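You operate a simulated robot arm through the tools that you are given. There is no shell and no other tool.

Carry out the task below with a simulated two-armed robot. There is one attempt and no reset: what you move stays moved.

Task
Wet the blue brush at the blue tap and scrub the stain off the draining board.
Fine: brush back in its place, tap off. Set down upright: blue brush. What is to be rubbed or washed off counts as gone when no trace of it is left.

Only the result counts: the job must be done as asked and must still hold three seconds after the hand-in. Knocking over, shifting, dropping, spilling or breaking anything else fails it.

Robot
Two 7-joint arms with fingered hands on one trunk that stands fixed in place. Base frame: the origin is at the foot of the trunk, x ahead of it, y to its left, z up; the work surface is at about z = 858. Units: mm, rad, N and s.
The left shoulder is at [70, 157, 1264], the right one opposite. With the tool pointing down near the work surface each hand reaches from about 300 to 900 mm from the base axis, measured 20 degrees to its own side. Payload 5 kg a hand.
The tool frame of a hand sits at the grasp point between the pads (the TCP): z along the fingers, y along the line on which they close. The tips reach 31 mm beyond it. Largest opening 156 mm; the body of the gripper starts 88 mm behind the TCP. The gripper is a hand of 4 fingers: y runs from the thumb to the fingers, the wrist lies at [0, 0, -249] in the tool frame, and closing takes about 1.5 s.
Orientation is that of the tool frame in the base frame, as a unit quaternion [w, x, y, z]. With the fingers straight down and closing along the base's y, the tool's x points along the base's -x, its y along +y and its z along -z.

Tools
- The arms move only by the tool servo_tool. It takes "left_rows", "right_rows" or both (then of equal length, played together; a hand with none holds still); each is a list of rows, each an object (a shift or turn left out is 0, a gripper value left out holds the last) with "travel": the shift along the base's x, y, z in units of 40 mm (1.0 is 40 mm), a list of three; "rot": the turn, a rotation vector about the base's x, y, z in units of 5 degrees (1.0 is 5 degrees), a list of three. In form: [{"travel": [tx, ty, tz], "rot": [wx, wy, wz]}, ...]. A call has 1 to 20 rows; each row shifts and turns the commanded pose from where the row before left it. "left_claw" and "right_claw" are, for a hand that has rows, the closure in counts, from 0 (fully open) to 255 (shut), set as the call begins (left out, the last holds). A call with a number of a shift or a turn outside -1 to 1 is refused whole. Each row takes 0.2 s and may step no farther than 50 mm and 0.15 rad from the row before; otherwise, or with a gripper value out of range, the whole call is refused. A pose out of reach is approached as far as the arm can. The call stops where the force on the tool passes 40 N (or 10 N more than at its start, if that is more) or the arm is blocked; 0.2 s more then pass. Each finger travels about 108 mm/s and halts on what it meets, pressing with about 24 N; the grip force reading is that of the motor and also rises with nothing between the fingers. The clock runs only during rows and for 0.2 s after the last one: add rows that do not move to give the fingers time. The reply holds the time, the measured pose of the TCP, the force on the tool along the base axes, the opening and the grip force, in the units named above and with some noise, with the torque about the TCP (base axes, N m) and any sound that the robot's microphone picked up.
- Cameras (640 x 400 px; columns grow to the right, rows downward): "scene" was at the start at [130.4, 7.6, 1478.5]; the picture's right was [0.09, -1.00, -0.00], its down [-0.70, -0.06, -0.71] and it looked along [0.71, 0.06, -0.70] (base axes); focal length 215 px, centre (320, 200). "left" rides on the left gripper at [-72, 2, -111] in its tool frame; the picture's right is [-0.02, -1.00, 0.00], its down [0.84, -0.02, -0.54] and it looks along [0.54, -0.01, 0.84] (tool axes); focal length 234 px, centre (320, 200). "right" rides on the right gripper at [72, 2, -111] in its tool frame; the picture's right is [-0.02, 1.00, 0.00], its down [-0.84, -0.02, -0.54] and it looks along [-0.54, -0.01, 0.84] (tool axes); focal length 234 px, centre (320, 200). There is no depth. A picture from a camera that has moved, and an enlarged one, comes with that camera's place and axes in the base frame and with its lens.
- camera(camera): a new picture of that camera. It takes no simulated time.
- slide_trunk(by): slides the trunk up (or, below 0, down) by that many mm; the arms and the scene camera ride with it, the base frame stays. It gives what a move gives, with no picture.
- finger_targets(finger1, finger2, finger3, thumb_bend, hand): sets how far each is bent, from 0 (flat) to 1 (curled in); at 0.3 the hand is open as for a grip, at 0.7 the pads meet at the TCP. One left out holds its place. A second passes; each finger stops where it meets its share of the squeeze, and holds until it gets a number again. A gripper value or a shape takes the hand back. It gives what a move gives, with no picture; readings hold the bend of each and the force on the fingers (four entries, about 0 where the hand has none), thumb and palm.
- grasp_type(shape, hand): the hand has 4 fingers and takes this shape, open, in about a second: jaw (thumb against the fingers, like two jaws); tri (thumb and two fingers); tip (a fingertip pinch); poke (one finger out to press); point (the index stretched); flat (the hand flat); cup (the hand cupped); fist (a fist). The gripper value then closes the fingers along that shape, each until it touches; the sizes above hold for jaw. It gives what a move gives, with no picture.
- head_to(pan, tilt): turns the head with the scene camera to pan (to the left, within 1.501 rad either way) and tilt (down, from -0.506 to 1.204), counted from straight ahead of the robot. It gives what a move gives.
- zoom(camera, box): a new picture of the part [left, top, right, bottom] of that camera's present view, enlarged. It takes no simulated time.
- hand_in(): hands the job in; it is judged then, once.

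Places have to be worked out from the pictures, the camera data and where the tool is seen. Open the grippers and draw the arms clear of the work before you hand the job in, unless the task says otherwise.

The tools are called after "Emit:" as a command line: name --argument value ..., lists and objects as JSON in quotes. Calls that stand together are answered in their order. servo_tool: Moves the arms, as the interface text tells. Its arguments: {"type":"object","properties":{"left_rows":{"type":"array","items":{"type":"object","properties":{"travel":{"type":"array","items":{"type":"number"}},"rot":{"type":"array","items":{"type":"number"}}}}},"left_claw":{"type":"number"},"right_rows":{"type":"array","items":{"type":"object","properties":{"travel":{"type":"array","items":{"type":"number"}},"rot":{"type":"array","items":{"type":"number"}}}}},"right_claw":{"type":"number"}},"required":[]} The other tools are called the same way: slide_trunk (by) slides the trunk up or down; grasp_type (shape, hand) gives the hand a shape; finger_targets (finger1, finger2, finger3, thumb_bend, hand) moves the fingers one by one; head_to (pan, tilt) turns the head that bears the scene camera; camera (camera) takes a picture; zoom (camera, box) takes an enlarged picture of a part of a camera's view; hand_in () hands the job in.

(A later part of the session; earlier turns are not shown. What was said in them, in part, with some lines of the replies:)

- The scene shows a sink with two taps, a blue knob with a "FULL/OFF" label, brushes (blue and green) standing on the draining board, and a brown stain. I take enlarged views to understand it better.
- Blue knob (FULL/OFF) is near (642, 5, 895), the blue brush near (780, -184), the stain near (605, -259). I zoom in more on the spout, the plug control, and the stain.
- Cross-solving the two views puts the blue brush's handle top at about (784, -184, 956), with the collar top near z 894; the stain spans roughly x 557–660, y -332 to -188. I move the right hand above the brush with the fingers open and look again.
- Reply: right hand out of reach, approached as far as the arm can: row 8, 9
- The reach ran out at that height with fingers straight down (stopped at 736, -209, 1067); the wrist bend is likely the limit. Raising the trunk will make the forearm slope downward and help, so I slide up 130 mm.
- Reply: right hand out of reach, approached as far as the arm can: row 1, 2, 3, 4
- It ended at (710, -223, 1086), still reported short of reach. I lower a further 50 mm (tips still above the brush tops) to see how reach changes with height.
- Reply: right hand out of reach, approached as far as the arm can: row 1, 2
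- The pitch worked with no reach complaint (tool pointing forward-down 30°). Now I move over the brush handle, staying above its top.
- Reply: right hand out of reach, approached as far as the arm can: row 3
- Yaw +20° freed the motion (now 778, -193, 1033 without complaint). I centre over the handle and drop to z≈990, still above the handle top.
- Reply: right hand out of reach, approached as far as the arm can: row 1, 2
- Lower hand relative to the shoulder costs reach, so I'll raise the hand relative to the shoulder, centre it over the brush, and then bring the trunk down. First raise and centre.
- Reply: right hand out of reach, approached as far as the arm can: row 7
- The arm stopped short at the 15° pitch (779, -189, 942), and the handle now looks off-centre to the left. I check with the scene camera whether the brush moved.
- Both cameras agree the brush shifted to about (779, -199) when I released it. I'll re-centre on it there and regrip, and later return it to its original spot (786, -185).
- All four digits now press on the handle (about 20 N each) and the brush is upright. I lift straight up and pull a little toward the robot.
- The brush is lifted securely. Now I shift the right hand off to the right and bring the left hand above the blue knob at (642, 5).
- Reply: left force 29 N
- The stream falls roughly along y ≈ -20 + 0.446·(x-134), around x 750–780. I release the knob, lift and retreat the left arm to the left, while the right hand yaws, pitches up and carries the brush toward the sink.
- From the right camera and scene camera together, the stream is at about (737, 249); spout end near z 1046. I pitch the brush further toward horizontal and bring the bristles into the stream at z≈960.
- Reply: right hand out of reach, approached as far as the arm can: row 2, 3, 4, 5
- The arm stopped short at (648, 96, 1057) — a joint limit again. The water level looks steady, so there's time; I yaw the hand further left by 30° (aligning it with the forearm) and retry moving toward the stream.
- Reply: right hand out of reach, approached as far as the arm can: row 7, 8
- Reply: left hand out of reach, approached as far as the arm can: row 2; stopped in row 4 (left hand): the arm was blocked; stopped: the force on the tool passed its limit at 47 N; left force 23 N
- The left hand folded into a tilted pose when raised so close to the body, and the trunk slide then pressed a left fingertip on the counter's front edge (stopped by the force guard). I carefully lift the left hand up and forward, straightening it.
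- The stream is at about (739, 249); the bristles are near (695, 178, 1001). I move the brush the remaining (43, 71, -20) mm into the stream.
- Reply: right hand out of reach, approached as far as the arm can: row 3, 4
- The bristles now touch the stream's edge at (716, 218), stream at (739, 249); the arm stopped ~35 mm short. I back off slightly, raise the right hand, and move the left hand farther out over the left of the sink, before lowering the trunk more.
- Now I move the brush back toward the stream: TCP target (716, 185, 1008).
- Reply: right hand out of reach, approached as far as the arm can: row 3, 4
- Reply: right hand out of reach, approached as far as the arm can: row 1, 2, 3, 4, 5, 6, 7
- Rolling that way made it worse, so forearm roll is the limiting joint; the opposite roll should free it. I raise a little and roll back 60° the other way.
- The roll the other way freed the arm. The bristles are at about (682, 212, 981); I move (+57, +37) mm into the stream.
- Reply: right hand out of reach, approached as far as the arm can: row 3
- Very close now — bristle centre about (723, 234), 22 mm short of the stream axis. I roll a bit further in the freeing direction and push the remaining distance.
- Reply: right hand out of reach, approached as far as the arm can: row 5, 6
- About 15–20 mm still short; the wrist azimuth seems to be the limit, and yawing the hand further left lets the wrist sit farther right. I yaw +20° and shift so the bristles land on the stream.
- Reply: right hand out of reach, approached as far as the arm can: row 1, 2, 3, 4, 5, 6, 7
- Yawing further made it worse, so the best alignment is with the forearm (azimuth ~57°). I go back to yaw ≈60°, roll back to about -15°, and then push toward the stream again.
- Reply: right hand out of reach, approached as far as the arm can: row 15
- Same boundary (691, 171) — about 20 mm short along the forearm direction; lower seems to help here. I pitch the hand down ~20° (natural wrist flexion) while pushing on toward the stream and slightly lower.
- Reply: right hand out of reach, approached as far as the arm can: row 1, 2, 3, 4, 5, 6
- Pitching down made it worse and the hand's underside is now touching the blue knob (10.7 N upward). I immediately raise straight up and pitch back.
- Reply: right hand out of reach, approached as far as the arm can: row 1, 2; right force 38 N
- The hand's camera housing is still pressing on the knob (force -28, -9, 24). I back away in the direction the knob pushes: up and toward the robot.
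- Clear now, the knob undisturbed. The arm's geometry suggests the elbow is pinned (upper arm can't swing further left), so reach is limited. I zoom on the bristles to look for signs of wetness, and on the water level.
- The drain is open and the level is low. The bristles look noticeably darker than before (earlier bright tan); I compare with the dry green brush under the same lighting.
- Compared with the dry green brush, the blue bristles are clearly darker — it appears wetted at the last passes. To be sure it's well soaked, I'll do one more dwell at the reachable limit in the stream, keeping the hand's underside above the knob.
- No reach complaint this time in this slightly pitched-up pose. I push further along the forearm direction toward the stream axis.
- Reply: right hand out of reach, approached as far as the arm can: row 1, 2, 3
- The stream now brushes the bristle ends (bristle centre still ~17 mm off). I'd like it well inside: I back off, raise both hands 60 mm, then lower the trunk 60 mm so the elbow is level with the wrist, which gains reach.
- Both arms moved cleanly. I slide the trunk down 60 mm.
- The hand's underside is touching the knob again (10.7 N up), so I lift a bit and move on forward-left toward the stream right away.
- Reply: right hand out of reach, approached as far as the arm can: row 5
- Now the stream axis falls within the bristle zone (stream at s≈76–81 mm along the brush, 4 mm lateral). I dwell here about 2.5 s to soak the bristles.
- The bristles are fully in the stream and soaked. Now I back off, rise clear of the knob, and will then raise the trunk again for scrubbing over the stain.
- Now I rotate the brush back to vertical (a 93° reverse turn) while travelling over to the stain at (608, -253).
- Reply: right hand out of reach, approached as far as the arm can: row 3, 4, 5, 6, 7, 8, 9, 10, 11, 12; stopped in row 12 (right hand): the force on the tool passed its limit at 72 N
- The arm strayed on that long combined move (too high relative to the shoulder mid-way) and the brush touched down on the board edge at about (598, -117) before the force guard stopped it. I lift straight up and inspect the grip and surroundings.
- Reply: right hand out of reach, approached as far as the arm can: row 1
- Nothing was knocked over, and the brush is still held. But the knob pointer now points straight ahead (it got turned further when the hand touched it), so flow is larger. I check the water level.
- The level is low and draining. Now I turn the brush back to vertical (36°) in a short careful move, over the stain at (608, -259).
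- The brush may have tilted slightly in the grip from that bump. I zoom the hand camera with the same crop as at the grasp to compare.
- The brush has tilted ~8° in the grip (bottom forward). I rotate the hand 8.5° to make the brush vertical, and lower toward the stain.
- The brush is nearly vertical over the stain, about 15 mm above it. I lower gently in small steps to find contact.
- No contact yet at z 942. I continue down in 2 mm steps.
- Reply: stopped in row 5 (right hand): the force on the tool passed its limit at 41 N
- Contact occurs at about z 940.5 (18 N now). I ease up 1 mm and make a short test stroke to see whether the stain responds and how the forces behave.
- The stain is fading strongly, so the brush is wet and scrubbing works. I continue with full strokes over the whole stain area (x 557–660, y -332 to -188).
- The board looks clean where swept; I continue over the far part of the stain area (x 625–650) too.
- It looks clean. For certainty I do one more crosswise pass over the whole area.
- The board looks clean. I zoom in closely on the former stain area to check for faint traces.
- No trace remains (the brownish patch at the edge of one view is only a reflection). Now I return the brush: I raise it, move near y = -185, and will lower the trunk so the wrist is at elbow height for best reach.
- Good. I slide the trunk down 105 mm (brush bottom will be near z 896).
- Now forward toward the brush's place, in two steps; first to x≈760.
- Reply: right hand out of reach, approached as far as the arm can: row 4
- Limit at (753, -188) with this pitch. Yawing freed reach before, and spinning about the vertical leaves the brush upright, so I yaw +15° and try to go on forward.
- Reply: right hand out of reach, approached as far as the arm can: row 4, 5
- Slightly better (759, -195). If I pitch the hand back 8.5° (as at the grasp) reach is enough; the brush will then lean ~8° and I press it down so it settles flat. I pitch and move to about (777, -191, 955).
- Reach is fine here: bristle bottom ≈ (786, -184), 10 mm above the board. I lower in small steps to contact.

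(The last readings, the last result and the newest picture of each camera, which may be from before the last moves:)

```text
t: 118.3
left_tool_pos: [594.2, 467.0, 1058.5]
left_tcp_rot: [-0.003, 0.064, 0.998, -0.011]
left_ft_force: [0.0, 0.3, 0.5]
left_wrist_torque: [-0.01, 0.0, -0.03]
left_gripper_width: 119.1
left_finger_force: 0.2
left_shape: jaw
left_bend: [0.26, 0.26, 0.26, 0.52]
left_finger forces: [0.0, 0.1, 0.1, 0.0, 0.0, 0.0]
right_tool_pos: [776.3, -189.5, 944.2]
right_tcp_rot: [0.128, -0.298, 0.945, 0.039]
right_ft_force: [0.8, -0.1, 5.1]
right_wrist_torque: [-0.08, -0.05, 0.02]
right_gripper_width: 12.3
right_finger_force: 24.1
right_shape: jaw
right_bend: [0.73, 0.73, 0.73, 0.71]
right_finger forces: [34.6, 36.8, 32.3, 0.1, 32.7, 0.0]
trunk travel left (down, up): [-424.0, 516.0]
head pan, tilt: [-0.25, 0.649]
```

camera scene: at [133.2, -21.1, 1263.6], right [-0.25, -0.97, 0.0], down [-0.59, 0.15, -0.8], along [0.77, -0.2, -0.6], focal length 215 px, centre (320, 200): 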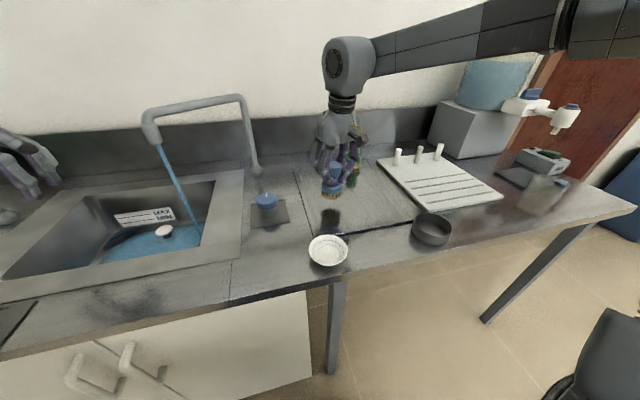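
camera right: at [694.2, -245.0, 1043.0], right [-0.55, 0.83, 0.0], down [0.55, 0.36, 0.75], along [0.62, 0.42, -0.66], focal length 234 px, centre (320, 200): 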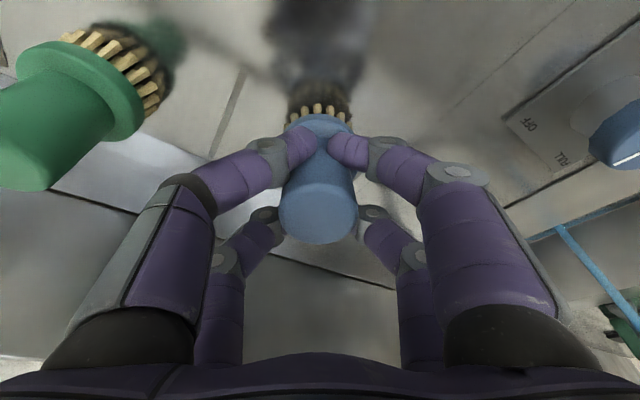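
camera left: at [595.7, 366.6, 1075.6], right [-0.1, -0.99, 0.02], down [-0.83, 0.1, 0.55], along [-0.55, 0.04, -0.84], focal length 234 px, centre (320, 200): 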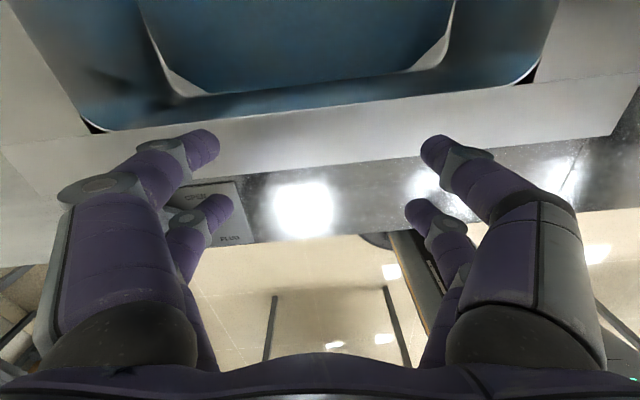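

Contact at z≈944 (5 N) on the rear edge, as expected. I press ~3 mm more to let the brush swing flat in the grip.

Emit:
servo_tool --right_rows '[{"travel": [0, 0, -0.025]}, {"travel": [0, 0, -0.025]}, {"travel": [0, 0, -0.025]}, {"travel": [0, 0, 0]}]'

Emit:
zoom --camera "scene" --box '[300, 130, 380, 210]'

Emit:
zoom --camera "right" --box '[200, 60, 440, 260]'

```text
t: 119.3
left_tool_pos: [593.6, 467.8, 1060.8]
left_tcp_rot: [-0.002, 0.064, 0.998, -0.011]
left_ft_force: [-0.1, -0.8, 0.2]
left_wrist_torque: [-0.02, 0.03, 0.01]
left_gripper_width: 118.9
left_finger_force: 0.0
left_shape: jaw
left_bend: [0.26, 0.26, 0.26, 0.52]
left_finger forces: [0.0, 0.0, 0.0, 0.1, 0.0, 0.0]
right_tool_pos: [775.7, -189.1, 942.5]
right_tcp_rot: [0.131, -0.298, 0.945, 0.038]
right_ft_force: [4.6, -0.3, 22.1]
right_wrist_torque: [-0.14, -0.09, 0.03]
right_gripper_width: 12.6
right_finger_force: 23.3
right_shape: jaw
right_bend: [0.73, 0.73, 0.73, 0.71]
right_finger forces: [35.1, 39.4, 36.7, 0.1, 34.5, 0.1]
trunk travel left (down, up): [-424.0, 516.0]
head pan, tilt: [-0.25, 0.649]
```

```text
5.00 times, centred on (340, 170) of scene
camera zoom: at [131.3, -20.4, 1264.0], right [-0.25, -0.97, 0.0], down [-0.58, 0.15, -0.8], along [0.77, -0.2, -0.6], focal length 1073 px, centre (220, 350)
```

zoom: 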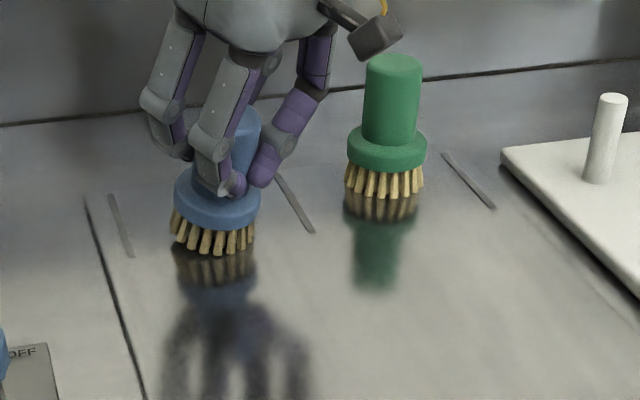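

```text
2.00 times, centred on (320, 160) of right
camera zoom: at [692.9, -244.2, 1031.5], right [-0.55, 0.83, 0.0], down [0.55, 0.36, 0.75], along [0.63, 0.42, -0.66], focal length 468 px, centre (320, 280)
```

zoom: 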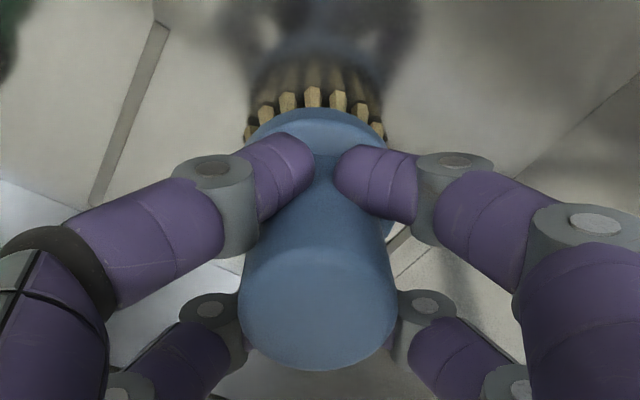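

Force is 22 N and the brush stays leaning ~8° in the firm grip. Base is wide, so on release it will just settle flat; I first unload most of the force.

Emit:
servo_tool --right_rows '[{"travel": [0, 0, 0.04]}, {"travel": [0, 0, 0]}, {"travel": [0, 0, 0]}]'

```text
t: 120.1
left_tool_pos: [593.5, 467.6, 1059.9]
left_tcp_rot: [-0.001, 0.065, 0.998, -0.011]
left_ft_force: [-0.3, 0.0, 0.3]
left_wrist_torque: [0.0, 0.0, -0.01]
left_gripper_width: 119.4
left_finger_force: 0.1
left_shape: jaw
left_bend: [0.26, 0.26, 0.26, 0.52]
left_finger forces: [0.0, 0.0, 0.1, 0.0, 0.0, 0.0]
right_tool_pos: [776.9, -190.3, 943.2]
right_tcp_rot: [0.13, -0.298, 0.945, 0.04]
right_ft_force: [8.1, 0.3, 22.6]
right_wrist_torque: [-0.09, -0.31, 0.05]
right_gripper_width: 12.9
right_finger_force: 24.0
right_shape: jaw
right_bend: [0.73, 0.73, 0.73, 0.71]
right_finger forces: [34.0, 39.5, 39.1, 0.0, 34.6, 0.0]
trunk travel left (down, up): [-424.0, 516.0]
head pan, tilt: [-0.25, 0.649]
```

Still 22 N; I raise another 1.5 mm or so.

Emit:
servo_tool --right_rows '[{"travel": [0, 0, 0.05]}, {"travel": [0, 0, 0]}, {"travel": [0, 0, 0]}]'

```text
t: 120.9
left_tool_pos: [593.5, 467.9, 1059.2]
left_tcp_rot: [-0.002, 0.064, 0.998, -0.011]
left_ft_force: [0.2, -0.2, -0.1]
left_wrist_torque: [0.0, 0.02, -0.03]
left_gripper_width: 119.2
left_finger_force: 0.0
left_shape: jaw
left_bend: [0.26, 0.26, 0.26, 0.52]
left_finger forces: [0.1, 0.0, 0.0, 0.0, 0.0, 0.1]
right_tool_pos: [775.8, -190.0, 942.9]
right_tcp_rot: [0.128, -0.298, 0.945, 0.039]
right_ft_force: [4.4, 0.4, 14.4]
right_wrist_torque: [-0.01, -0.16, 0.02]
right_gripper_width: 12.5
right_finger_force: 23.6
right_shape: jaw
right_bend: [0.73, 0.73, 0.73, 0.71]
right_finger forces: [34.9, 39.2, 36.1, 0.0, 34.3, 0.1]
trunk travel left (down, up): [-424.0, 516.0]
head pan, tilt: [-0.25, 0.649]
```

Emit:
servo_tool --right_rows '[{"travel": [0, 0, 0.04]}, {"travel": [0, 0, 0]}, {"travel": [0, 0, 0]}]'

```text
t: 121.7
left_tool_pos: [594.1, 466.3, 1059.3]
left_tcp_rot: [-0.002, 0.065, 0.998, -0.01]
left_ft_force: [0.1, -1.0, -0.2]
left_wrist_torque: [-0.02, 0.0, 0.03]
left_gripper_width: 119.1
left_finger_force: 0.1
left_shape: jaw
left_bend: [0.26, 0.26, 0.26, 0.52]
left_finger forces: [0.0, 0.1, 0.0, 0.0, 0.0, 0.1]
right_tool_pos: [775.2, -190.2, 943.3]
right_tcp_rot: [0.127, -0.298, 0.945, 0.039]
right_ft_force: [0.0, -0.1, 4.0]
right_wrist_torque: [-0.08, 0.12, -0.03]
right_gripper_width: 12.4
right_finger_force: 24.2
right_shape: jaw
right_bend: [0.73, 0.73, 0.73, 0.71]
right_finger forces: [36.0, 37.7, 32.3, 0.0, 33.9, 0.0]
trunk travel left (down, up): [-424.0, 516.0]
head pan, tilt: [-0.25, 0.649]
```

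Only 4 N of contact now. I open the right hand to release the brush.

Emit:
servo_tool --right_rows '[{"travel": [0, 0, 0]}, {"travel": [0, 0, 0]}, {"travel": [0, 0, 0]}, {"travel": [0, 0, 0]}, {"travel": [0, 0, 0]}, {"travel": [0, 0, 0]}]' --right_claw 60

Emit:
zoom --camera "scene" --box '[300, 130, 380, 210]'

Emit:
zoom --camera "right" --box '[200, 60, 440, 260]'

```text
t: 123.1
left_tool_pos: [594.7, 466.4, 1058.3]
left_tcp_rot: [-0.003, 0.065, 0.998, -0.011]
left_ft_force: [0.0, 0.2, 1.0]
left_wrist_torque: [-0.01, 0.03, 0.0]
left_gripper_width: 119.1
left_finger_force: 0.0
left_shape: jaw
left_bend: [0.26, 0.26, 0.26, 0.52]
left_finger forces: [0.0, 0.1, 0.0, 0.1, 0.1, 0.0]
right_tool_pos: [776.8, -190.8, 944.2]
right_tcp_rot: [0.129, -0.298, 0.945, 0.039]
right_ft_force: [0.0, -0.3, 1.0]
right_wrist_torque: [-0.01, -0.01, -0.02]
right_gripper_width: 119.0
right_finger_force: 0.1
right_shape: jaw
right_bend: [0.26, 0.26, 0.26, 0.52]
right_finger forces: [0.1, 0.1, 0.0, 0.0, 0.0, 0.0]
trunk travel left (down, up): [-424.0, 516.0]
head pan, tilt: [-0.25, 0.649]
```

```text
5.00 times, centred on (340, 170) of scene
camera zoom: at [133.4, -21.0, 1263.5], right [-0.25, -0.97, 0.0], down [-0.59, 0.15, -0.8], along [0.77, -0.2, -0.6], focal length 1073 px, centre (220, 350)
```

zoom: 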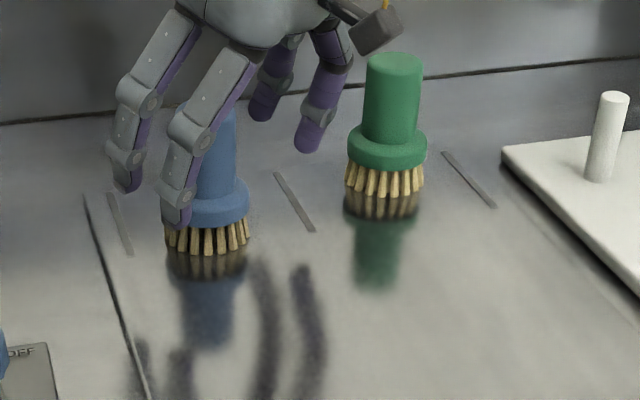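

```text
2.00 times, centred on (320, 160) of right
camera zoom: at [694.1, -244.9, 1033.4], right [-0.55, 0.83, 0.0], down [0.55, 0.36, 0.75], along [0.62, 0.42, -0.66], focal length 468 px, centre (320, 280)
```

zoom: 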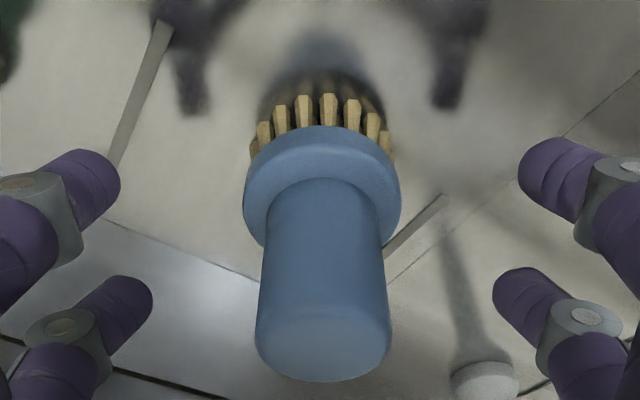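

The brush stands upright at about (788, -180), essentially its original spot. I withdraw the right hand along its own axis, then back toward the robot and to the right.

Emit:
servo_tool --right_rows '[{"travel": [-0.165, -0.113, 0.72]}, {"travel": [-0.165, -0.113, 0.72]}, {"travel": [-0.165, -0.113, 0.72]}, {"travel": [-0.165, -0.113, 0.72]}, {"travel": [-0.7, -0.2, 0.2]}, {"travel": [-0.7, -0.4, 0.2]}, {"travel": [-0.7, -0.6, 0]}, {"travel": [-0.7, -0.6, 0]}, {"travel": [0, 0, 0]}]'

Emit:
camera --camera "scene"

Emit:
zoom --camera "scene" --box '[290, 120, 390, 220]'

```text
t: 125.1
left_tool_pos: [596.7, 467.7, 1058.7]
left_tcp_rot: [-0.004, 0.065, 0.998, -0.011]
left_ft_force: [0.1, 0.2, -0.6]
left_wrist_torque: [-0.03, 0.02, 0.02]
left_gripper_width: 119.1
left_finger_force: 0.1
left_shape: jaw
left_bend: [0.26, 0.26, 0.26, 0.52]
left_finger forces: [0.1, 0.1, 0.0, 0.1, 0.0, 0.0]
right_tool_pos: [638.7, -279.7, 1075.6]
right_tcp_rot: [0.127, -0.299, 0.945, 0.04]
right_ft_force: [-1.5, 0.2, 1.0]
right_wrist_torque: [-0.02, 0.03, -0.01]
right_gripper_width: 119.0
right_finger_force: 0.0
right_shape: jaw
right_bend: [0.26, 0.26, 0.26, 0.52]
right_finger forces: [0.1, 0.0, 0.0, 0.0, 0.0, 0.1]
trunk travel left (down, up): [-424.0, 516.0]
head pan, tilt: [-0.25, 0.649]
```

```text
taken
camera scene: at [134.5, -20.2, 1263.4], right [-0.25, -0.97, 0.0], down [-0.59, 0.15, -0.8], along [0.77, -0.2, -0.61], focal length 215 px, centre (320, 200)
```

scene: 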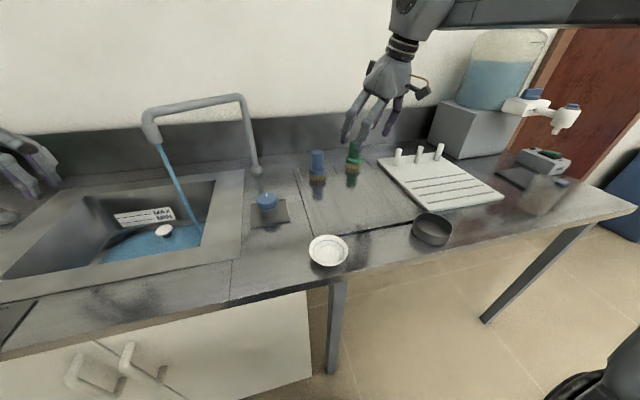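

```text
4.00 times, centred on (340, 170) of scene
camera zoom: at [134.5, -20.2, 1263.4], right [-0.25, -0.97, 0.0], down [-0.59, 0.15, -0.8], along [0.77, -0.2, -0.61], focal length 858 px, centre (240, 320)
```

zoom: 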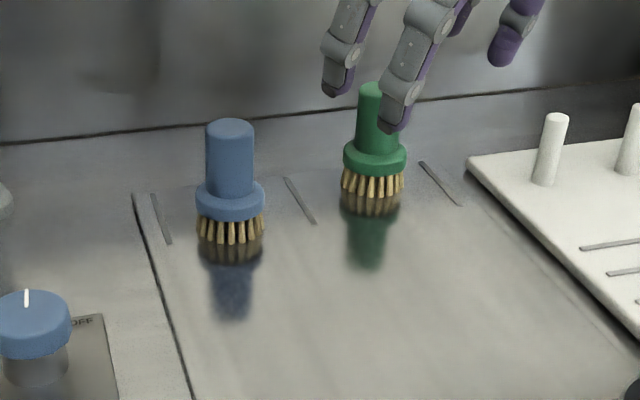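

Blue brush is upright in its place at about (786, -179). Next, the tap: I raise the trunk back to the height where the left hand reached the knob well earlier.

Emit:
slide_trunk --by 166

Emit:
head_to --pan 0.15 --tilt 0.75

Emit:
camera --camera "scene"

```text
t: 127.0
left_tool_pos: [595.4, 467.4, 1224.7]
left_tcp_rot: [-0.003, 0.065, 0.998, -0.011]
left_ft_force: [-0.8, 0.4, -0.9]
left_wrist_torque: [0.02, 0.0, 0.01]
left_gripper_width: 119.3
left_finger_force: 0.1
left_shape: jaw
left_bend: [0.26, 0.26, 0.26, 0.52]
left_finger forces: [0.0, 0.0, 0.1, 0.0, 0.0, 0.0]
right_tool_pos: [638.4, -279.1, 1240.5]
right_tcp_rot: [0.128, -0.297, 0.945, 0.039]
right_ft_force: [-0.8, 1.3, -0.4]
right_wrist_torque: [0.01, -0.02, -0.01]
right_gripper_width: 119.0
right_finger_force: 0.0
right_shape: jaw
right_bend: [0.26, 0.26, 0.26, 0.52]
right_finger forces: [0.0, 0.0, 0.0, 0.1, 0.1, 0.0]
trunk travel left (down, up): [-590.0, 350.0]
head pan, tilt: [-0.25, 0.649]
```

```text
t: 127.9
left_tool_pos: [595.1, 467.8, 1224.1]
left_tcp_rot: [-0.003, 0.065, 0.998, -0.011]
left_ft_force: [0.8, 0.0, 0.3]
left_wrist_torque: [0.01, 0.01, -0.03]
left_gripper_width: 119.1
left_finger_force: 0.1
left_shape: jaw
left_bend: [0.26, 0.26, 0.26, 0.52]
left_finger forces: [0.1, 0.0, 0.0, 0.1, 0.0, 0.1]
right_tool_pos: [637.6, -279.9, 1242.1]
right_tcp_rot: [0.128, -0.298, 0.945, 0.039]
right_ft_force: [0.9, 0.2, -0.4]
right_wrist_torque: [-0.02, 0.03, 0.01]
right_gripper_width: 118.9
right_finger_force: 0.1
right_shape: jaw
right_bend: [0.26, 0.26, 0.26, 0.52]
right_finger forces: [0.1, 0.0, 0.0, 0.0, 0.0, 0.0]
trunk travel left (down, up): [-590.0, 350.0]
head pan, tilt: [0.15, 0.75]
```

```text
taken
camera scene: at [131.1, 12.6, 1421.0], right [0.15, -0.99, 0.0], down [-0.67, -0.1, -0.73], along [0.72, 0.11, -0.68], focal length 215 px, centre (320, 200)
```

scene: 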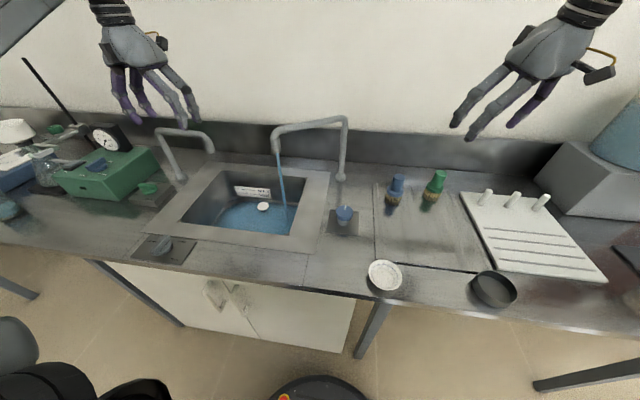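

Everything is in place and the board is clean. I bring the left hand over to above the knob at z≈1010 (translation only), while the right hand moves farther right.

Emit:
servo_tool --left_rows '[{"travel": [0.1, -0.963, -0.446]}, {"travel": [0.1, -0.963, -0.446]}, {"travel": [0.1, -0.963, -0.446]}, {"travel": [0.1, -0.963, -0.446]}, {"travel": [0.1, -0.963, -0.446]}, {"travel": [0.1, -0.963, -0.446]}, {"travel": [0.1, -0.963, -0.446]}, {"travel": [0.1, -0.963, -0.446]}, {"travel": [0.1, -0.963, -0.446]}, {"travel": [0.1, -0.963, -0.446]}, {"travel": [0.1, -0.963, -0.446]}, {"travel": [0.1, -0.963, -0.446]}, {"travel": [0, 0, 0]}]' --right_rows '[{"travel": [-0.3, -0.7, 0]}, {"travel": [-0.3, -0.7, 0]}, {"travel": [-0.3, -0.7, 0]}, {"travel": [-0.3, -0.7, 0]}, {"travel": [0, 0, 0]}, {"travel": [0, 0, 0]}, {"travel": [0, 0, 0]}, {"travel": [0, 0, 0]}, {"travel": [0, 0, 0]}, {"travel": [0, 0, 0]}, {"travel": [0, 0, 0]}, {"travel": [0, 0, 0]}, {"travel": [0, 0, 0]}]'

Emit:
camera --camera "left"

Emit:
camera --camera "scene"

```text
t: 130.7
left_tool_pos: [643.6, 5.9, 1010.9]
left_tcp_rot: [-0.003, 0.065, 0.998, -0.011]
left_ft_force: [-0.5, 0.3, -0.1]
left_wrist_torque: [0.03, -0.02, -0.01]
left_gripper_width: 119.1
left_finger_force: 0.1
left_shape: jaw
left_bend: [0.26, 0.26, 0.26, 0.52]
left_finger forces: [0.1, 0.1, 0.0, 0.0, 0.0, 0.0]
right_tool_pos: [589.2, -391.2, 1243.1]
right_tcp_rot: [0.128, -0.298, 0.945, 0.039]
right_ft_force: [0.6, -0.8, 0.2]
right_wrist_torque: [-0.01, 0.02, -0.03]
right_gripper_width: 118.9
right_finger_force: 0.1
right_shape: jaw
right_bend: [0.26, 0.26, 0.26, 0.52]
right_finger forces: [0.0, 0.0, 0.0, 0.1, 0.0, 0.1]
trunk travel left (down, up): [-590.0, 350.0]
head pan, tilt: [0.15, 0.75]
```

```text
taken
camera left: at [716.3, 1.5, 1122.5], right [-0.1, -0.99, 0.02], down [-0.83, 0.1, 0.55], along [-0.55, 0.04, -0.84], focal length 234 px, centre (320, 200)
```

left: 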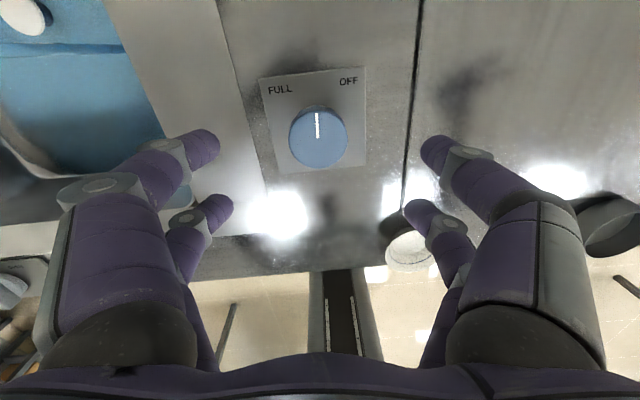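

```text
taken
camera scene: at [130.8, 13.7, 1421.0], right [0.15, -0.99, 0.0], down [-0.67, -0.1, -0.73], along [0.72, 0.11, -0.68], focal length 215 px, centre (320, 200)
```

scene: 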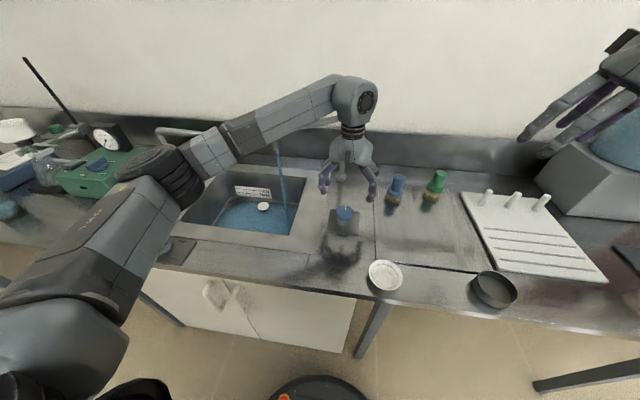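

The pointer is at 90° (toward +x), knob centred below at (641, 6). I pre-rotate the left hand +45° so I can turn the knob clockwise by 90°.

Emit:
servo_tool --left_rows '[{"rot": [0, 0, 1]}, {"rot": [0, 0, 1]}, {"rot": [0, 0, 1]}, {"rot": [0, 0, 1]}, {"rot": [0, 0, 1]}, {"rot": [0, 0, 1]}, {"rot": [0, 0, 1]}, {"rot": [0, 0, 1]}, {"rot": [0, 0, 1]}, {"travel": [0, 0, 0]}]'

Emit:
camera --camera "left"

```text
t: 132.9
left_tool_pos: [643.9, 5.1, 1012.1]
left_tcp_rot: [0.002, -0.322, 0.947, -0.011]
left_ft_force: [0.7, -0.6, 0.8]
left_wrist_torque: [0.02, 0.01, 0.02]
left_gripper_width: 119.1
left_finger_force: 0.1
left_shape: jaw
left_bend: [0.26, 0.26, 0.26, 0.52]
left_finger forces: [0.0, 0.0, 0.0, 0.0, 0.0, 0.1]
right_tool_pos: [589.8, -393.1, 1242.0]
right_tcp_rot: [0.128, -0.298, 0.945, 0.04]
right_ft_force: [0.0, -0.2, -0.1]
right_wrist_torque: [0.03, 0.01, 0.04]
right_gripper_width: 119.2
right_finger_force: 0.1
right_shape: jaw
right_bend: [0.26, 0.26, 0.26, 0.52]
right_finger forces: [0.0, 0.0, 0.1, 0.1, 0.0, 0.1]
trunk travel left (down, up): [-590.0, 350.0]
head pan, tilt: [0.15, 0.75]
```

```text
taken
camera left: at [698.4, 53.6, 1122.7], right [0.63, -0.78, 0.02], down [-0.66, -0.52, 0.55], along [-0.41, -0.36, -0.84], focal length 234 px, centre (320, 200)
```

left: 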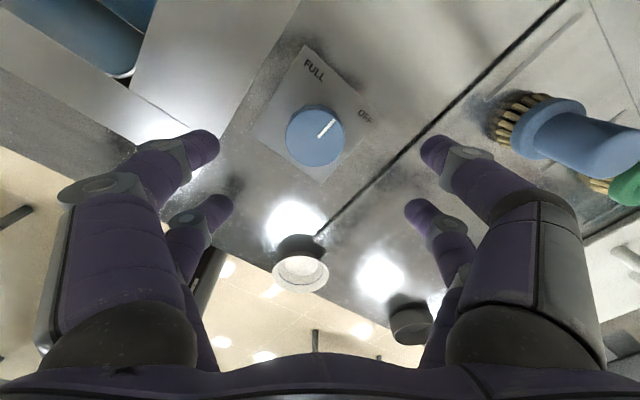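

Good. I descend to z≈903 around the knob.

Emit:
servo_tool --left_rows '[{"travel": [-0.04, 0.02, -0.75]}, {"travel": [0, 0, -0.75]}, {"travel": [0, 0, -0.7]}, {"travel": [0, 0, -0.5]}, {"travel": [0, 0, 0]}, {"travel": [0, 0, 0]}]'

Emit:
camera --camera "left"

```text
t: 134.3
left_tool_pos: [641.7, 5.2, 902.1]
left_tcp_rot: [0.002, -0.323, 0.946, -0.011]
left_ft_force: [-0.3, -0.4, -0.3]
left_wrist_torque: [-0.01, 0.0, 0.0]
left_gripper_width: 119.2
left_finger_force: 0.1
left_shape: jaw
left_bend: [0.26, 0.26, 0.26, 0.52]
left_finger forces: [0.1, 0.1, 0.1, 0.0, 0.0, 0.1]
right_tool_pos: [590.0, -393.6, 1242.4]
right_tcp_rot: [0.128, -0.298, 0.945, 0.039]
right_ft_force: [0.1, -0.7, -0.7]
right_wrist_torque: [-0.03, -0.03, -0.03]
right_gripper_width: 119.1
right_finger_force: 0.1
right_shape: jaw
right_bend: [0.26, 0.26, 0.26, 0.52]
right_finger forces: [0.0, 0.0, 0.0, 0.0, 0.0, 0.0]
trunk travel left (down, up): [-590.0, 350.0]
head pan, tilt: [0.15, 0.75]
```

```text
taken
camera left: at [697.0, 53.9, 1014.1], right [0.63, -0.78, 0.02], down [-0.66, -0.52, 0.55], along [-0.41, -0.36, -0.84], focal length 234 px, centre (320, 200)
```

left: 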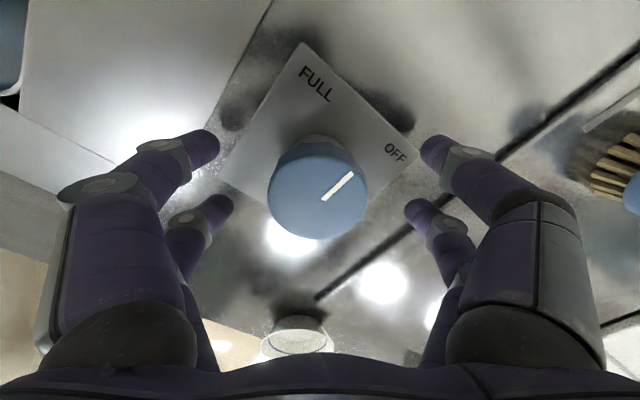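

Fingers straddle the knob. I close the left hand on it.

Emit:
servo_tool --left_rows '[{"travel": [0, 0, 0]}, {"travel": [0, 0, 0]}, {"travel": [0, 0, 0]}, {"travel": [0, 0, 0]}, {"travel": [0, 0, 0]}, {"travel": [0, 0, 0]}]' --left_claw 255

Emit:
camera --camera "left"

```text
t: 135.7
left_tool_pos: [641.4, 6.4, 900.9]
left_tcp_rot: [0.0, -0.322, 0.947, -0.009]
left_ft_force: [-1.2, -1.8, -20.2]
left_wrist_torque: [-0.06, -0.18, 0.03]
left_gripper_width: 28.6
left_finger_force: 23.7
left_shape: jaw
left_bend: [0.73, 0.73, 0.73, 0.71]
left_finger forces: [20.9, 23.7, 21.3, 0.0, 20.3, 0.1]
right_tool_pos: [592.3, -392.8, 1241.5]
right_tcp_rot: [0.129, -0.298, 0.945, 0.039]
right_ft_force: [-0.2, 0.3, -1.2]
right_wrist_torque: [-0.01, -0.02, -0.02]
right_gripper_width: 119.1
right_finger_force: 0.0
right_shape: jaw
right_bend: [0.26, 0.26, 0.26, 0.52]
right_finger forces: [0.1, 0.0, 0.0, 0.0, 0.0, 0.0]
trunk travel left (down, up): [-590.0, 350.0]
head pan, tilt: [0.15, 0.75]
```

```text
taken
camera left: at [697.9, 53.7, 1011.5], right [0.63, -0.78, 0.02], down [-0.66, -0.52, 0.55], along [-0.42, -0.36, -0.84], focal length 234 px, centre (320, 200)
```

left: 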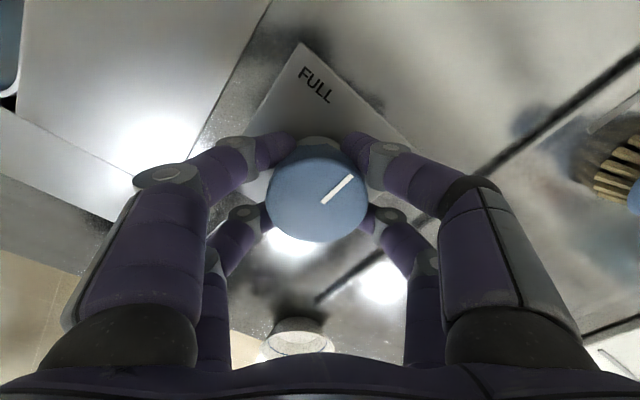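

Gripped. I ease down 2 mm to relieve the pull and turn clockwise 45°, then check.

Emit:
servo_tool --left_rows '[{"travel": [0, 0, -0.05]}, {"rot": [0, 0, -1]}, {"rot": [0, 0, -1]}, {"rot": [0, 0, -1]}, {"rot": [0, 0, -1]}, {"rot": [0, 0, -1]}, {"rot": [0, 0, -1]}, {"rot": [0, 0, -1]}, {"rot": [0, 0, -1]}, {"rot": [0, 0, -1]}]'

Emit:
camera --camera "left"

```text
t: 137.9
left_tool_pos: [642.5, 3.1, 900.3]
left_tcp_rot: [-0.003, 0.065, 0.998, -0.01]
left_ft_force: [-7.3, -9.3, -17.8]
left_wrist_torque: [-0.34, 0.07, 0.02]
left_gripper_width: 28.2
left_finger_force: 24.2
left_shape: jaw
left_bend: [0.73, 0.73, 0.73, 0.71]
left_finger forces: [19.0, 22.8, 22.3, 0.0, 22.9, 0.0]
right_tool_pos: [591.2, -393.5, 1242.9]
right_tcp_rot: [0.128, -0.297, 0.945, 0.04]
right_ft_force: [-0.1, 0.2, -0.1]
right_wrist_torque: [0.01, 0.01, -0.01]
right_gripper_width: 118.9
right_finger_force: 0.0
right_shape: jaw
right_bend: [0.26, 0.26, 0.26, 0.52]
right_finger forces: [0.1, 0.0, 0.0, 0.0, 0.1, 0.0]
trunk travel left (down, up): [-590.0, 350.0]
head pan, tilt: [0.15, 0.75]
```

```text
taken
camera left: at [714.6, -0.2, 1011.5], right [-0.11, -0.99, 0.02], down [-0.83, 0.1, 0.55], along [-0.55, 0.04, -0.84], focal length 234 px, centre (320, 200)
```

left: 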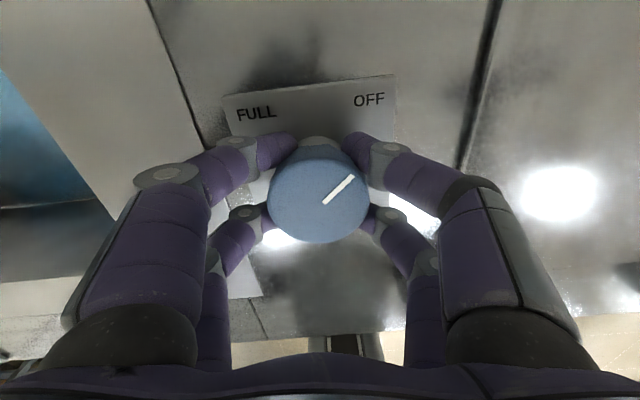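

The knob follows. I continue clockwise another 50° toward the OFF stop, with a small recentring.

Emit:
servo_tool --left_rows '[{"travel": [0, 0.06, 0], "rot": [0, 0, -1]}, {"rot": [0, 0, -1]}, {"rot": [0, 0, -1]}, {"rot": [0, 0, -1]}, {"rot": [0, 0, -1]}, {"rot": [0, 0, -1]}, {"rot": [0, 0, -1]}, {"rot": [0, 0, -1]}, {"rot": [0, 0, -1]}, {"rot": [0, 0, -1]}, {"rot": [0, 0, 0]}]'

Emit:
camera --camera "left"

Emit:
camera --camera "scene"

```text
t: 140.3
left_tool_pos: [641.9, 6.5, 900.3]
left_tcp_rot: [-0.009, 0.481, 0.877, -0.008]
left_ft_force: [-6.1, -17.7, -21.4]
left_wrist_torque: [-0.82, 0.11, 1.02]
left_gripper_width: 27.0
left_finger_force: 23.6
left_shape: jaw
left_bend: [0.73, 0.73, 0.72, 0.71]
left_finger forces: [16.7, 29.2, 20.3, 0.0, 39.5, 0.0]
right_tool_pos: [592.5, -395.0, 1240.9]
right_tcp_rot: [0.128, -0.297, 0.945, 0.04]
right_ft_force: [-0.3, -0.2, -0.5]
right_wrist_torque: [0.02, 0.0, -0.02]
right_gripper_width: 119.0
right_finger_force: 0.1
right_shape: jaw
right_bend: [0.26, 0.26, 0.26, 0.52]
right_finger forces: [0.0, 0.0, 0.0, 0.0, 0.0, 0.1]
trunk travel left (down, up): [-590.0, 350.0]
head pan, tilt: [0.15, 0.75]
```

```text
taken
camera left: at [685.3, -51.5, 1010.8], right [-0.83, -0.56, 0.02], down [-0.46, 0.7, 0.55], along [-0.32, 0.45, -0.83], focal length 234 px, centre (320, 200)
```

left: 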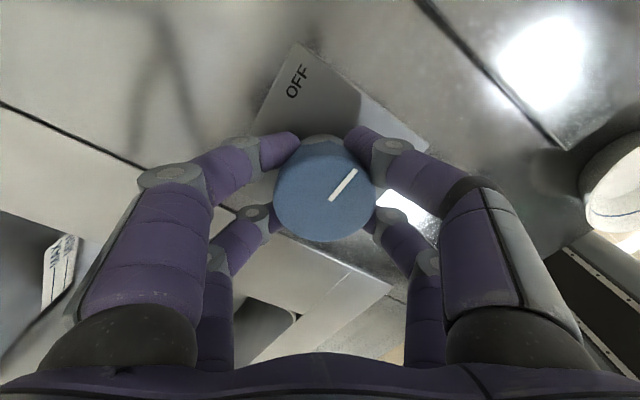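

```text
taken
camera scene: at [132.8, 9.6, 1420.7], right [0.15, -0.99, 0.0], down [-0.68, -0.1, -0.73], along [0.72, 0.11, -0.68], focal length 215 px, centre (320, 200)
```

scene: 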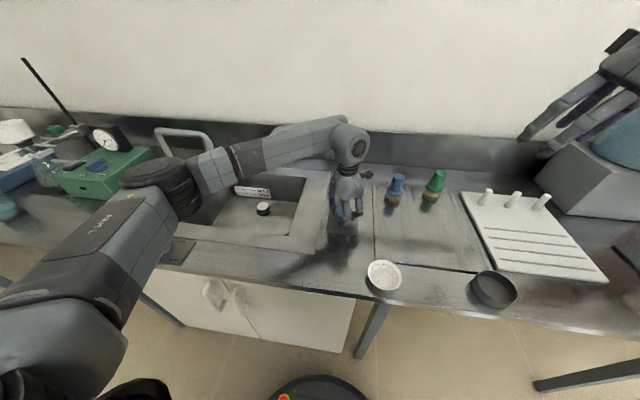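

The water has stopped, and the torque shows the knob is at its OFF stop. I open the left hand and lift away vertically.

Emit:
servo_tool --left_rows '[{"travel": [0, 0, 0]}, {"travel": [0, 0, 0]}, {"travel": [0, 0, 0]}, {"travel": [0, 0, 0]}, {"travel": [0, 0, 0.7]}, {"travel": [0, 0, 0.9]}, {"travel": [0, 0, 0.9]}, {"travel": [0, 0, 0.9]}, {"travel": [0, 0, 0]}]' --left_claw 60

Emit:
camera --camera "left"

Emit:
camera --camera "scene"

```text
t: 142.3
left_tool_pos: [643.5, 7.7, 1038.2]
left_tcp_rot: [-0.007, 0.48, 0.877, -0.009]
left_ft_force: [0.2, -0.1, -0.2]
left_wrist_torque: [-0.02, 0.03, 0.0]
left_gripper_width: 119.0
left_finger_force: 0.2
left_shape: jaw
left_bend: [0.26, 0.26, 0.26, 0.52]
left_finger forces: [0.0, 0.1, 0.0, 0.0, 0.0, 0.0]
right_tool_pos: [589.8, -392.9, 1242.0]
right_tcp_rot: [0.128, -0.298, 0.945, 0.04]
right_ft_force: [1.3, 0.6, -0.3]
right_wrist_torque: [0.01, 0.01, 0.0]
right_gripper_width: 119.1
right_finger_force: 0.1
right_shape: jaw
right_bend: [0.26, 0.26, 0.26, 0.52]
right_finger forces: [0.1, 0.0, 0.0, 0.0, 0.1, 0.0]
trunk travel left (down, up): [-590.0, 350.0]
head pan, tilt: [0.15, 0.75]
```

```text
taken
camera left: at [685.1, -49.7, 1148.8], right [-0.83, -0.56, 0.02], down [-0.46, 0.7, 0.55], along [-0.32, 0.44, -0.84], focal length 234 px, centre (320, 200)
```

left: 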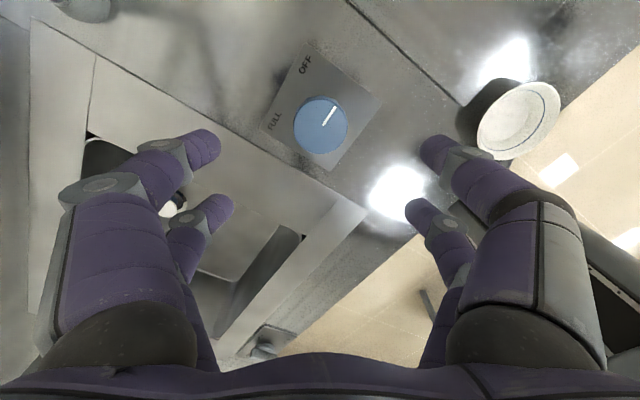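

```text
taken
camera scene: at [131.6, 12.4, 1420.9], right [0.15, -0.99, 0.0], down [-0.67, -0.1, -0.73], along [0.72, 0.11, -0.68], focal length 215 px, centre (320, 200)
```

scene: 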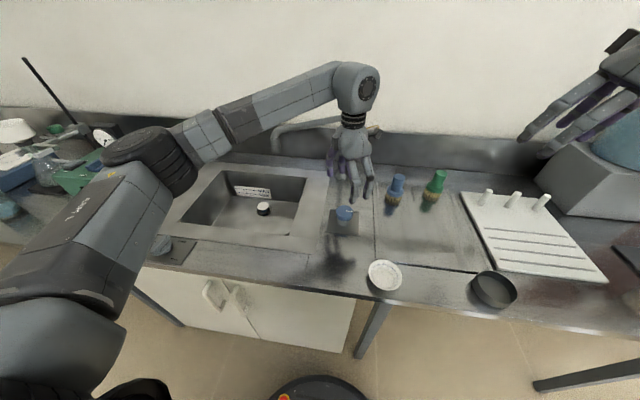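

Tap appears off. I zoom on the knob pointer and the spout to verify, and on the brushes and board.

Emit:
zoom --camera "scene" --box '[310, 190, 380, 250]'

Emit:
zoom --camera "scene" --box '[160, 100, 340, 250]'

Emit:
zoom --camera "scene" --box '[365, 155, 485, 275]'

```text
6.67 times, centred on (345, 220) of scene
camera zoom: at [131.6, 12.4, 1420.9], right [0.15, -0.99, 0.0], down [-0.67, -0.1, -0.73], along [0.72, 0.11, -0.68], focal length 1430 px, centre (153, 67)
```

zoom: 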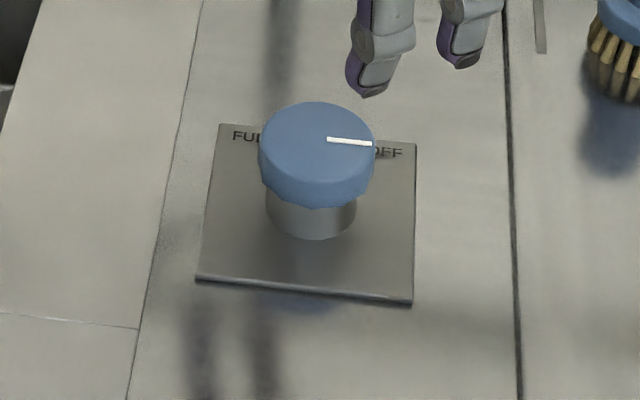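

```text
2.67 times, centred on (250, 175) of scene
camera zoom: at [131.6, 12.4, 1420.9], right [0.15, -0.99, 0.0], down [-0.67, -0.1, -0.73], along [0.72, 0.11, -0.68], focal length 572 px, centre (507, 267)
```

zoom: 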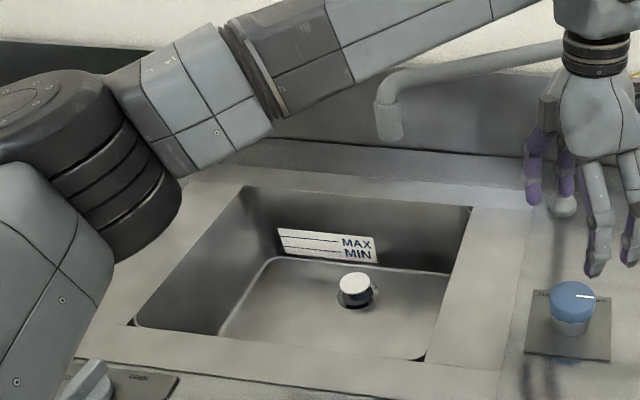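

```text
3.33 times, centred on (425, 215) of scene
camera zoom: at [131.6, 12.4, 1420.9], right [0.15, -0.99, 0.0], down [-0.67, -0.1, -0.73], along [0.72, 0.11, -0.68], focal length 715 px, centre (-30, 150)
```

zoom: 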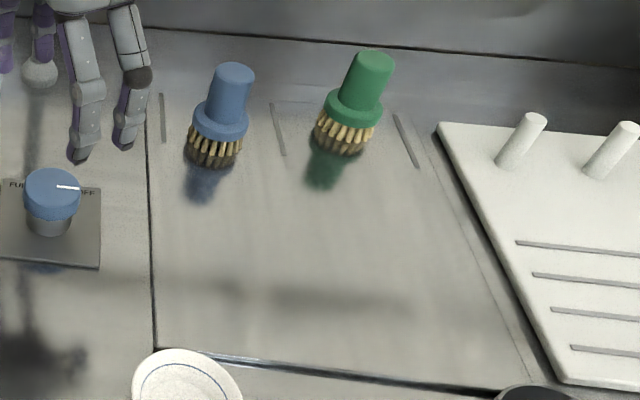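

Pointer is at OFF, no water runs, the board is clean, and both brushes stand upright. I withdraw the left hand up and back to its starting area and open both hands.

Emit:
servo_tool --left_rows '[{"travel": [0, 0, 0.6]}, {"travel": [0, 0.3, 0.6]}, {"travel": [-0.2, 0.7, 0.5]}, {"travel": [-0.2, 0.7, 0.5]}, {"travel": [-0.2, 0.7, 0.3]}, {"travel": [-0.2, 0.7, 0.3]}, {"travel": [-0.2, 0.7, 0]}, {"rot": [0, 0, 1]}, {"rot": [0, 0, 1]}, {"rot": [0, 0, 1]}, {"rot": [0, 0, 1]}, {"rot": [0, 0, 1]}, {"rot": [0, 0, 1]}, {"rot": [0, 0, 1]}, {"rot": [0, 0, 1]}, {"travel": [0, 0, 0]}]' --left_claw 0 --right_claw 0 --right_rows '[{"travel": [0, 0, 0]}, {"travel": [-0.3, -0.1, 0]}, {"travel": [-0.3, 0, 0]}, {"travel": [-0.3, 0, 0]}, {"travel": [-0.3, 0, 0]}, {"travel": [0, 0, 0]}, {"travel": [0, 0, 0]}, {"travel": [0, 0, 0]}, {"travel": [0, 0, 0]}, {"travel": [0, 0, 0]}, {"travel": [0, 0, 0]}, {"travel": [0, 0, 0]}, {"travel": [0, 0, 0]}, {"travel": [0, 0, 0]}, {"travel": [0, 0, 0]}, {"travel": [0, 0, 0]}]'

Emit:
camera --camera "scene"

Emit:
zoom --camera "scene" --box '[120, 170, 360, 320]'

Emit:
zoom --camera "scene" --box '[350, 150, 510, 310]'

```text
t: 145.7
left_tool_pos: [602.1, 161.2, 1149.4]
left_tcp_rot: [-0.004, 0.151, 0.988, -0.011]
left_ft_force: [0.5, 0.1, -0.7]
left_wrist_torque: [-0.02, -0.01, -0.02]
left_gripper_width: 155.8
left_finger_force: 0.0
left_shape: jaw
left_bend: [0.3, 0.3, 0.3, 0.3]
left_finger forces: [0.0, 0.1, 0.0, 0.0, 0.0, 0.1]
right_tool_pos: [542.1, -396.0, 1241.9]
right_tcp_rot: [0.128, -0.297, 0.946, 0.039]
right_ft_force: [0.6, -0.1, -0.6]
right_wrist_torque: [-0.03, 0.04, 0.0]
right_gripper_width: 155.9
right_finger_force: 0.0
right_shape: jaw
right_bend: [0.3, 0.3, 0.3, 0.3]
right_finger forces: [0.0, 0.0, 0.0, 0.1, 0.2, 0.0]
trunk travel left (down, up): [-590.0, 350.0]
head pan, tilt: [0.15, 0.75]
```

```text
taken
camera scene: at [131.2, 12.2, 1420.9], right [0.15, -0.99, 0.0], down [-0.67, -0.1, -0.73], along [0.72, 0.11, -0.68], focal length 215 px, centre (320, 200)
```

scene: 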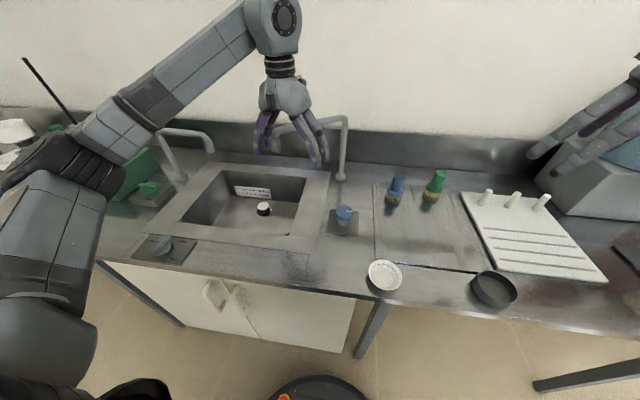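

```text
2.67 times, centred on (240, 245) of scene
camera zoom: at [131.2, 12.2, 1420.9], right [0.15, -0.99, 0.0], down [-0.67, -0.1, -0.73], along [0.72, 0.11, -0.68], focal length 572 px, centre (533, 80)
```

zoom: 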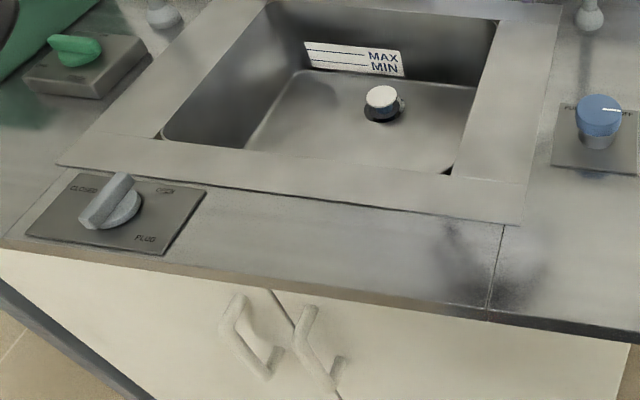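

```text
2.50 times, centred on (430, 230) of scene
camera zoom: at [131.2, 12.2, 1420.9], right [0.15, -0.99, 0.0], down [-0.67, -0.1, -0.73], along [0.72, 0.11, -0.68], focal length 536 px, centre (45, 125)
```

zoom: 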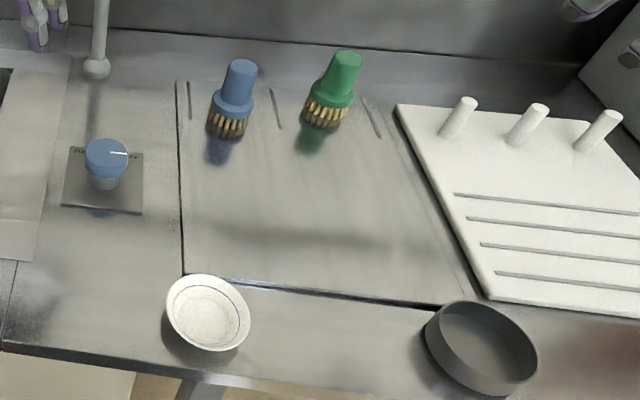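

All fixtures are unchanged and both arms are clear. One last close look at the former stain area from this unobstructed view.

Emit:
zoom --camera "scene" --box '[375, 195, 475, 265]'

Emit:
zoom --camera "scene" --box '[370, 160, 470, 230]'

Emit:
camera --camera "right"

```text
5.71 times, centred on (425, 230) of scene
camera zoom: at [131.2, 12.2, 1420.9], right [0.15, -0.99, 0.0], down [-0.67, -0.1, -0.73], along [0.72, 0.11, -0.68], focal length 1226 px, centre (-280, 29)
```

zoom: 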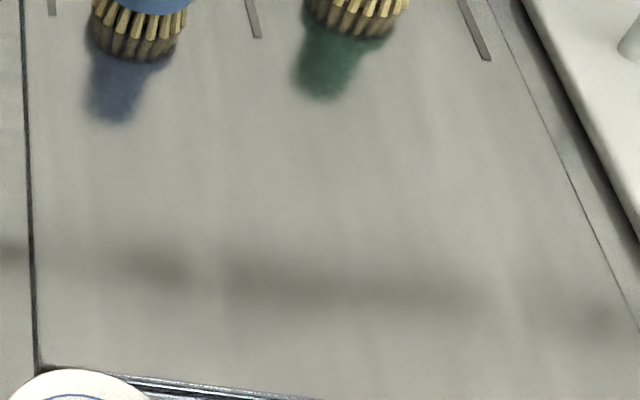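

```text
5.71 times, centred on (420, 195) of scene
camera zoom: at [131.2, 12.2, 1420.9], right [0.15, -0.99, 0.0], down [-0.67, -0.1, -0.73], along [0.72, 0.11, -0.68], focal length 1226 px, centre (-251, 229)
```

zoom: 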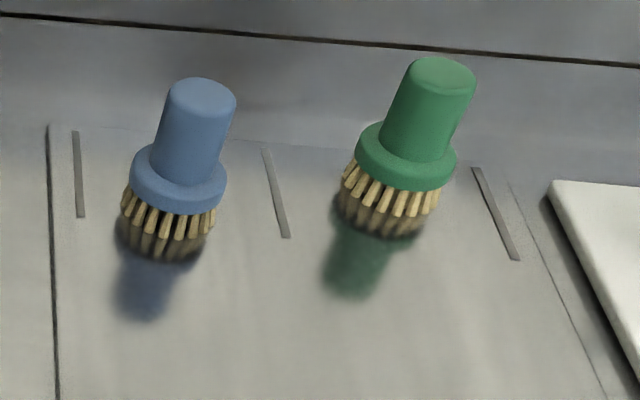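

```text
taken
camera right: at [459.3, -450.5, 1330.8], right [-0.55, 0.83, 0.0], down [0.55, 0.36, 0.75], along [0.62, 0.42, -0.66], focal length 234 px, centre (320, 200)
```

right: 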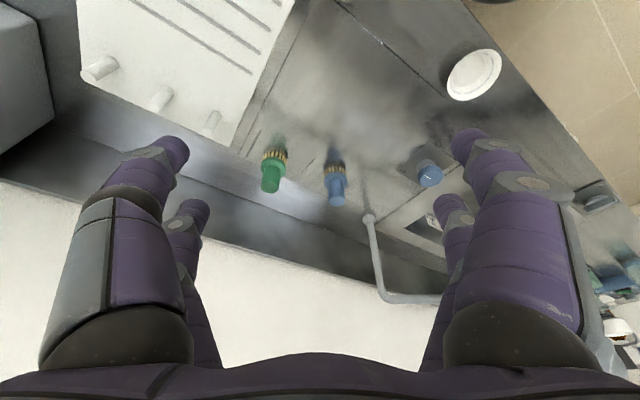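

No trace of the stain is left. The blue brush stands upright between its two marks, the tap is off, and both hands are open and clear. I hand the job in.

Emit:
hand_in

```text
The job is handed in.
```

I wet the blue brush at the blue tap, scrubbed the stain off the draining board and handed the job in. I haven't seen a verdict.

- **Stain:** the last close-up views show no trace of it on the board.
- **Brush:** it stands upright in its place, about 8–10 mm to the left of where it started.
- **Tap:** the knob points to OFF and the water has stopped. The sink drained while the tap ran and never got close to full.
- **Everything else:** the green brush, bowl, cup and plug control look unmoved in the final pictures. Both hands are open and clear of the work.

Four things went wrong along the way; the final pictures show nothing moved by them:

- **Knob contact:** the underside of the right hand pressed against the tap knob and turned it from about 40° to 90° open. The left hand later turned it back to OFF.
- **Left fingertip:** it pressed the counter's front edge once, reaching 47 N before the force limit stopped the move.
- **Brush bump:** on one long move the brush hit the board's edge and reached 72 N before the force limit stopped it. This tilted the brush about 8° in the grip, so I set it down leaning and it settled flat.
- **First grip:** my first attempt to grip the brush shifted it about 15 mm, so I gripped it again.
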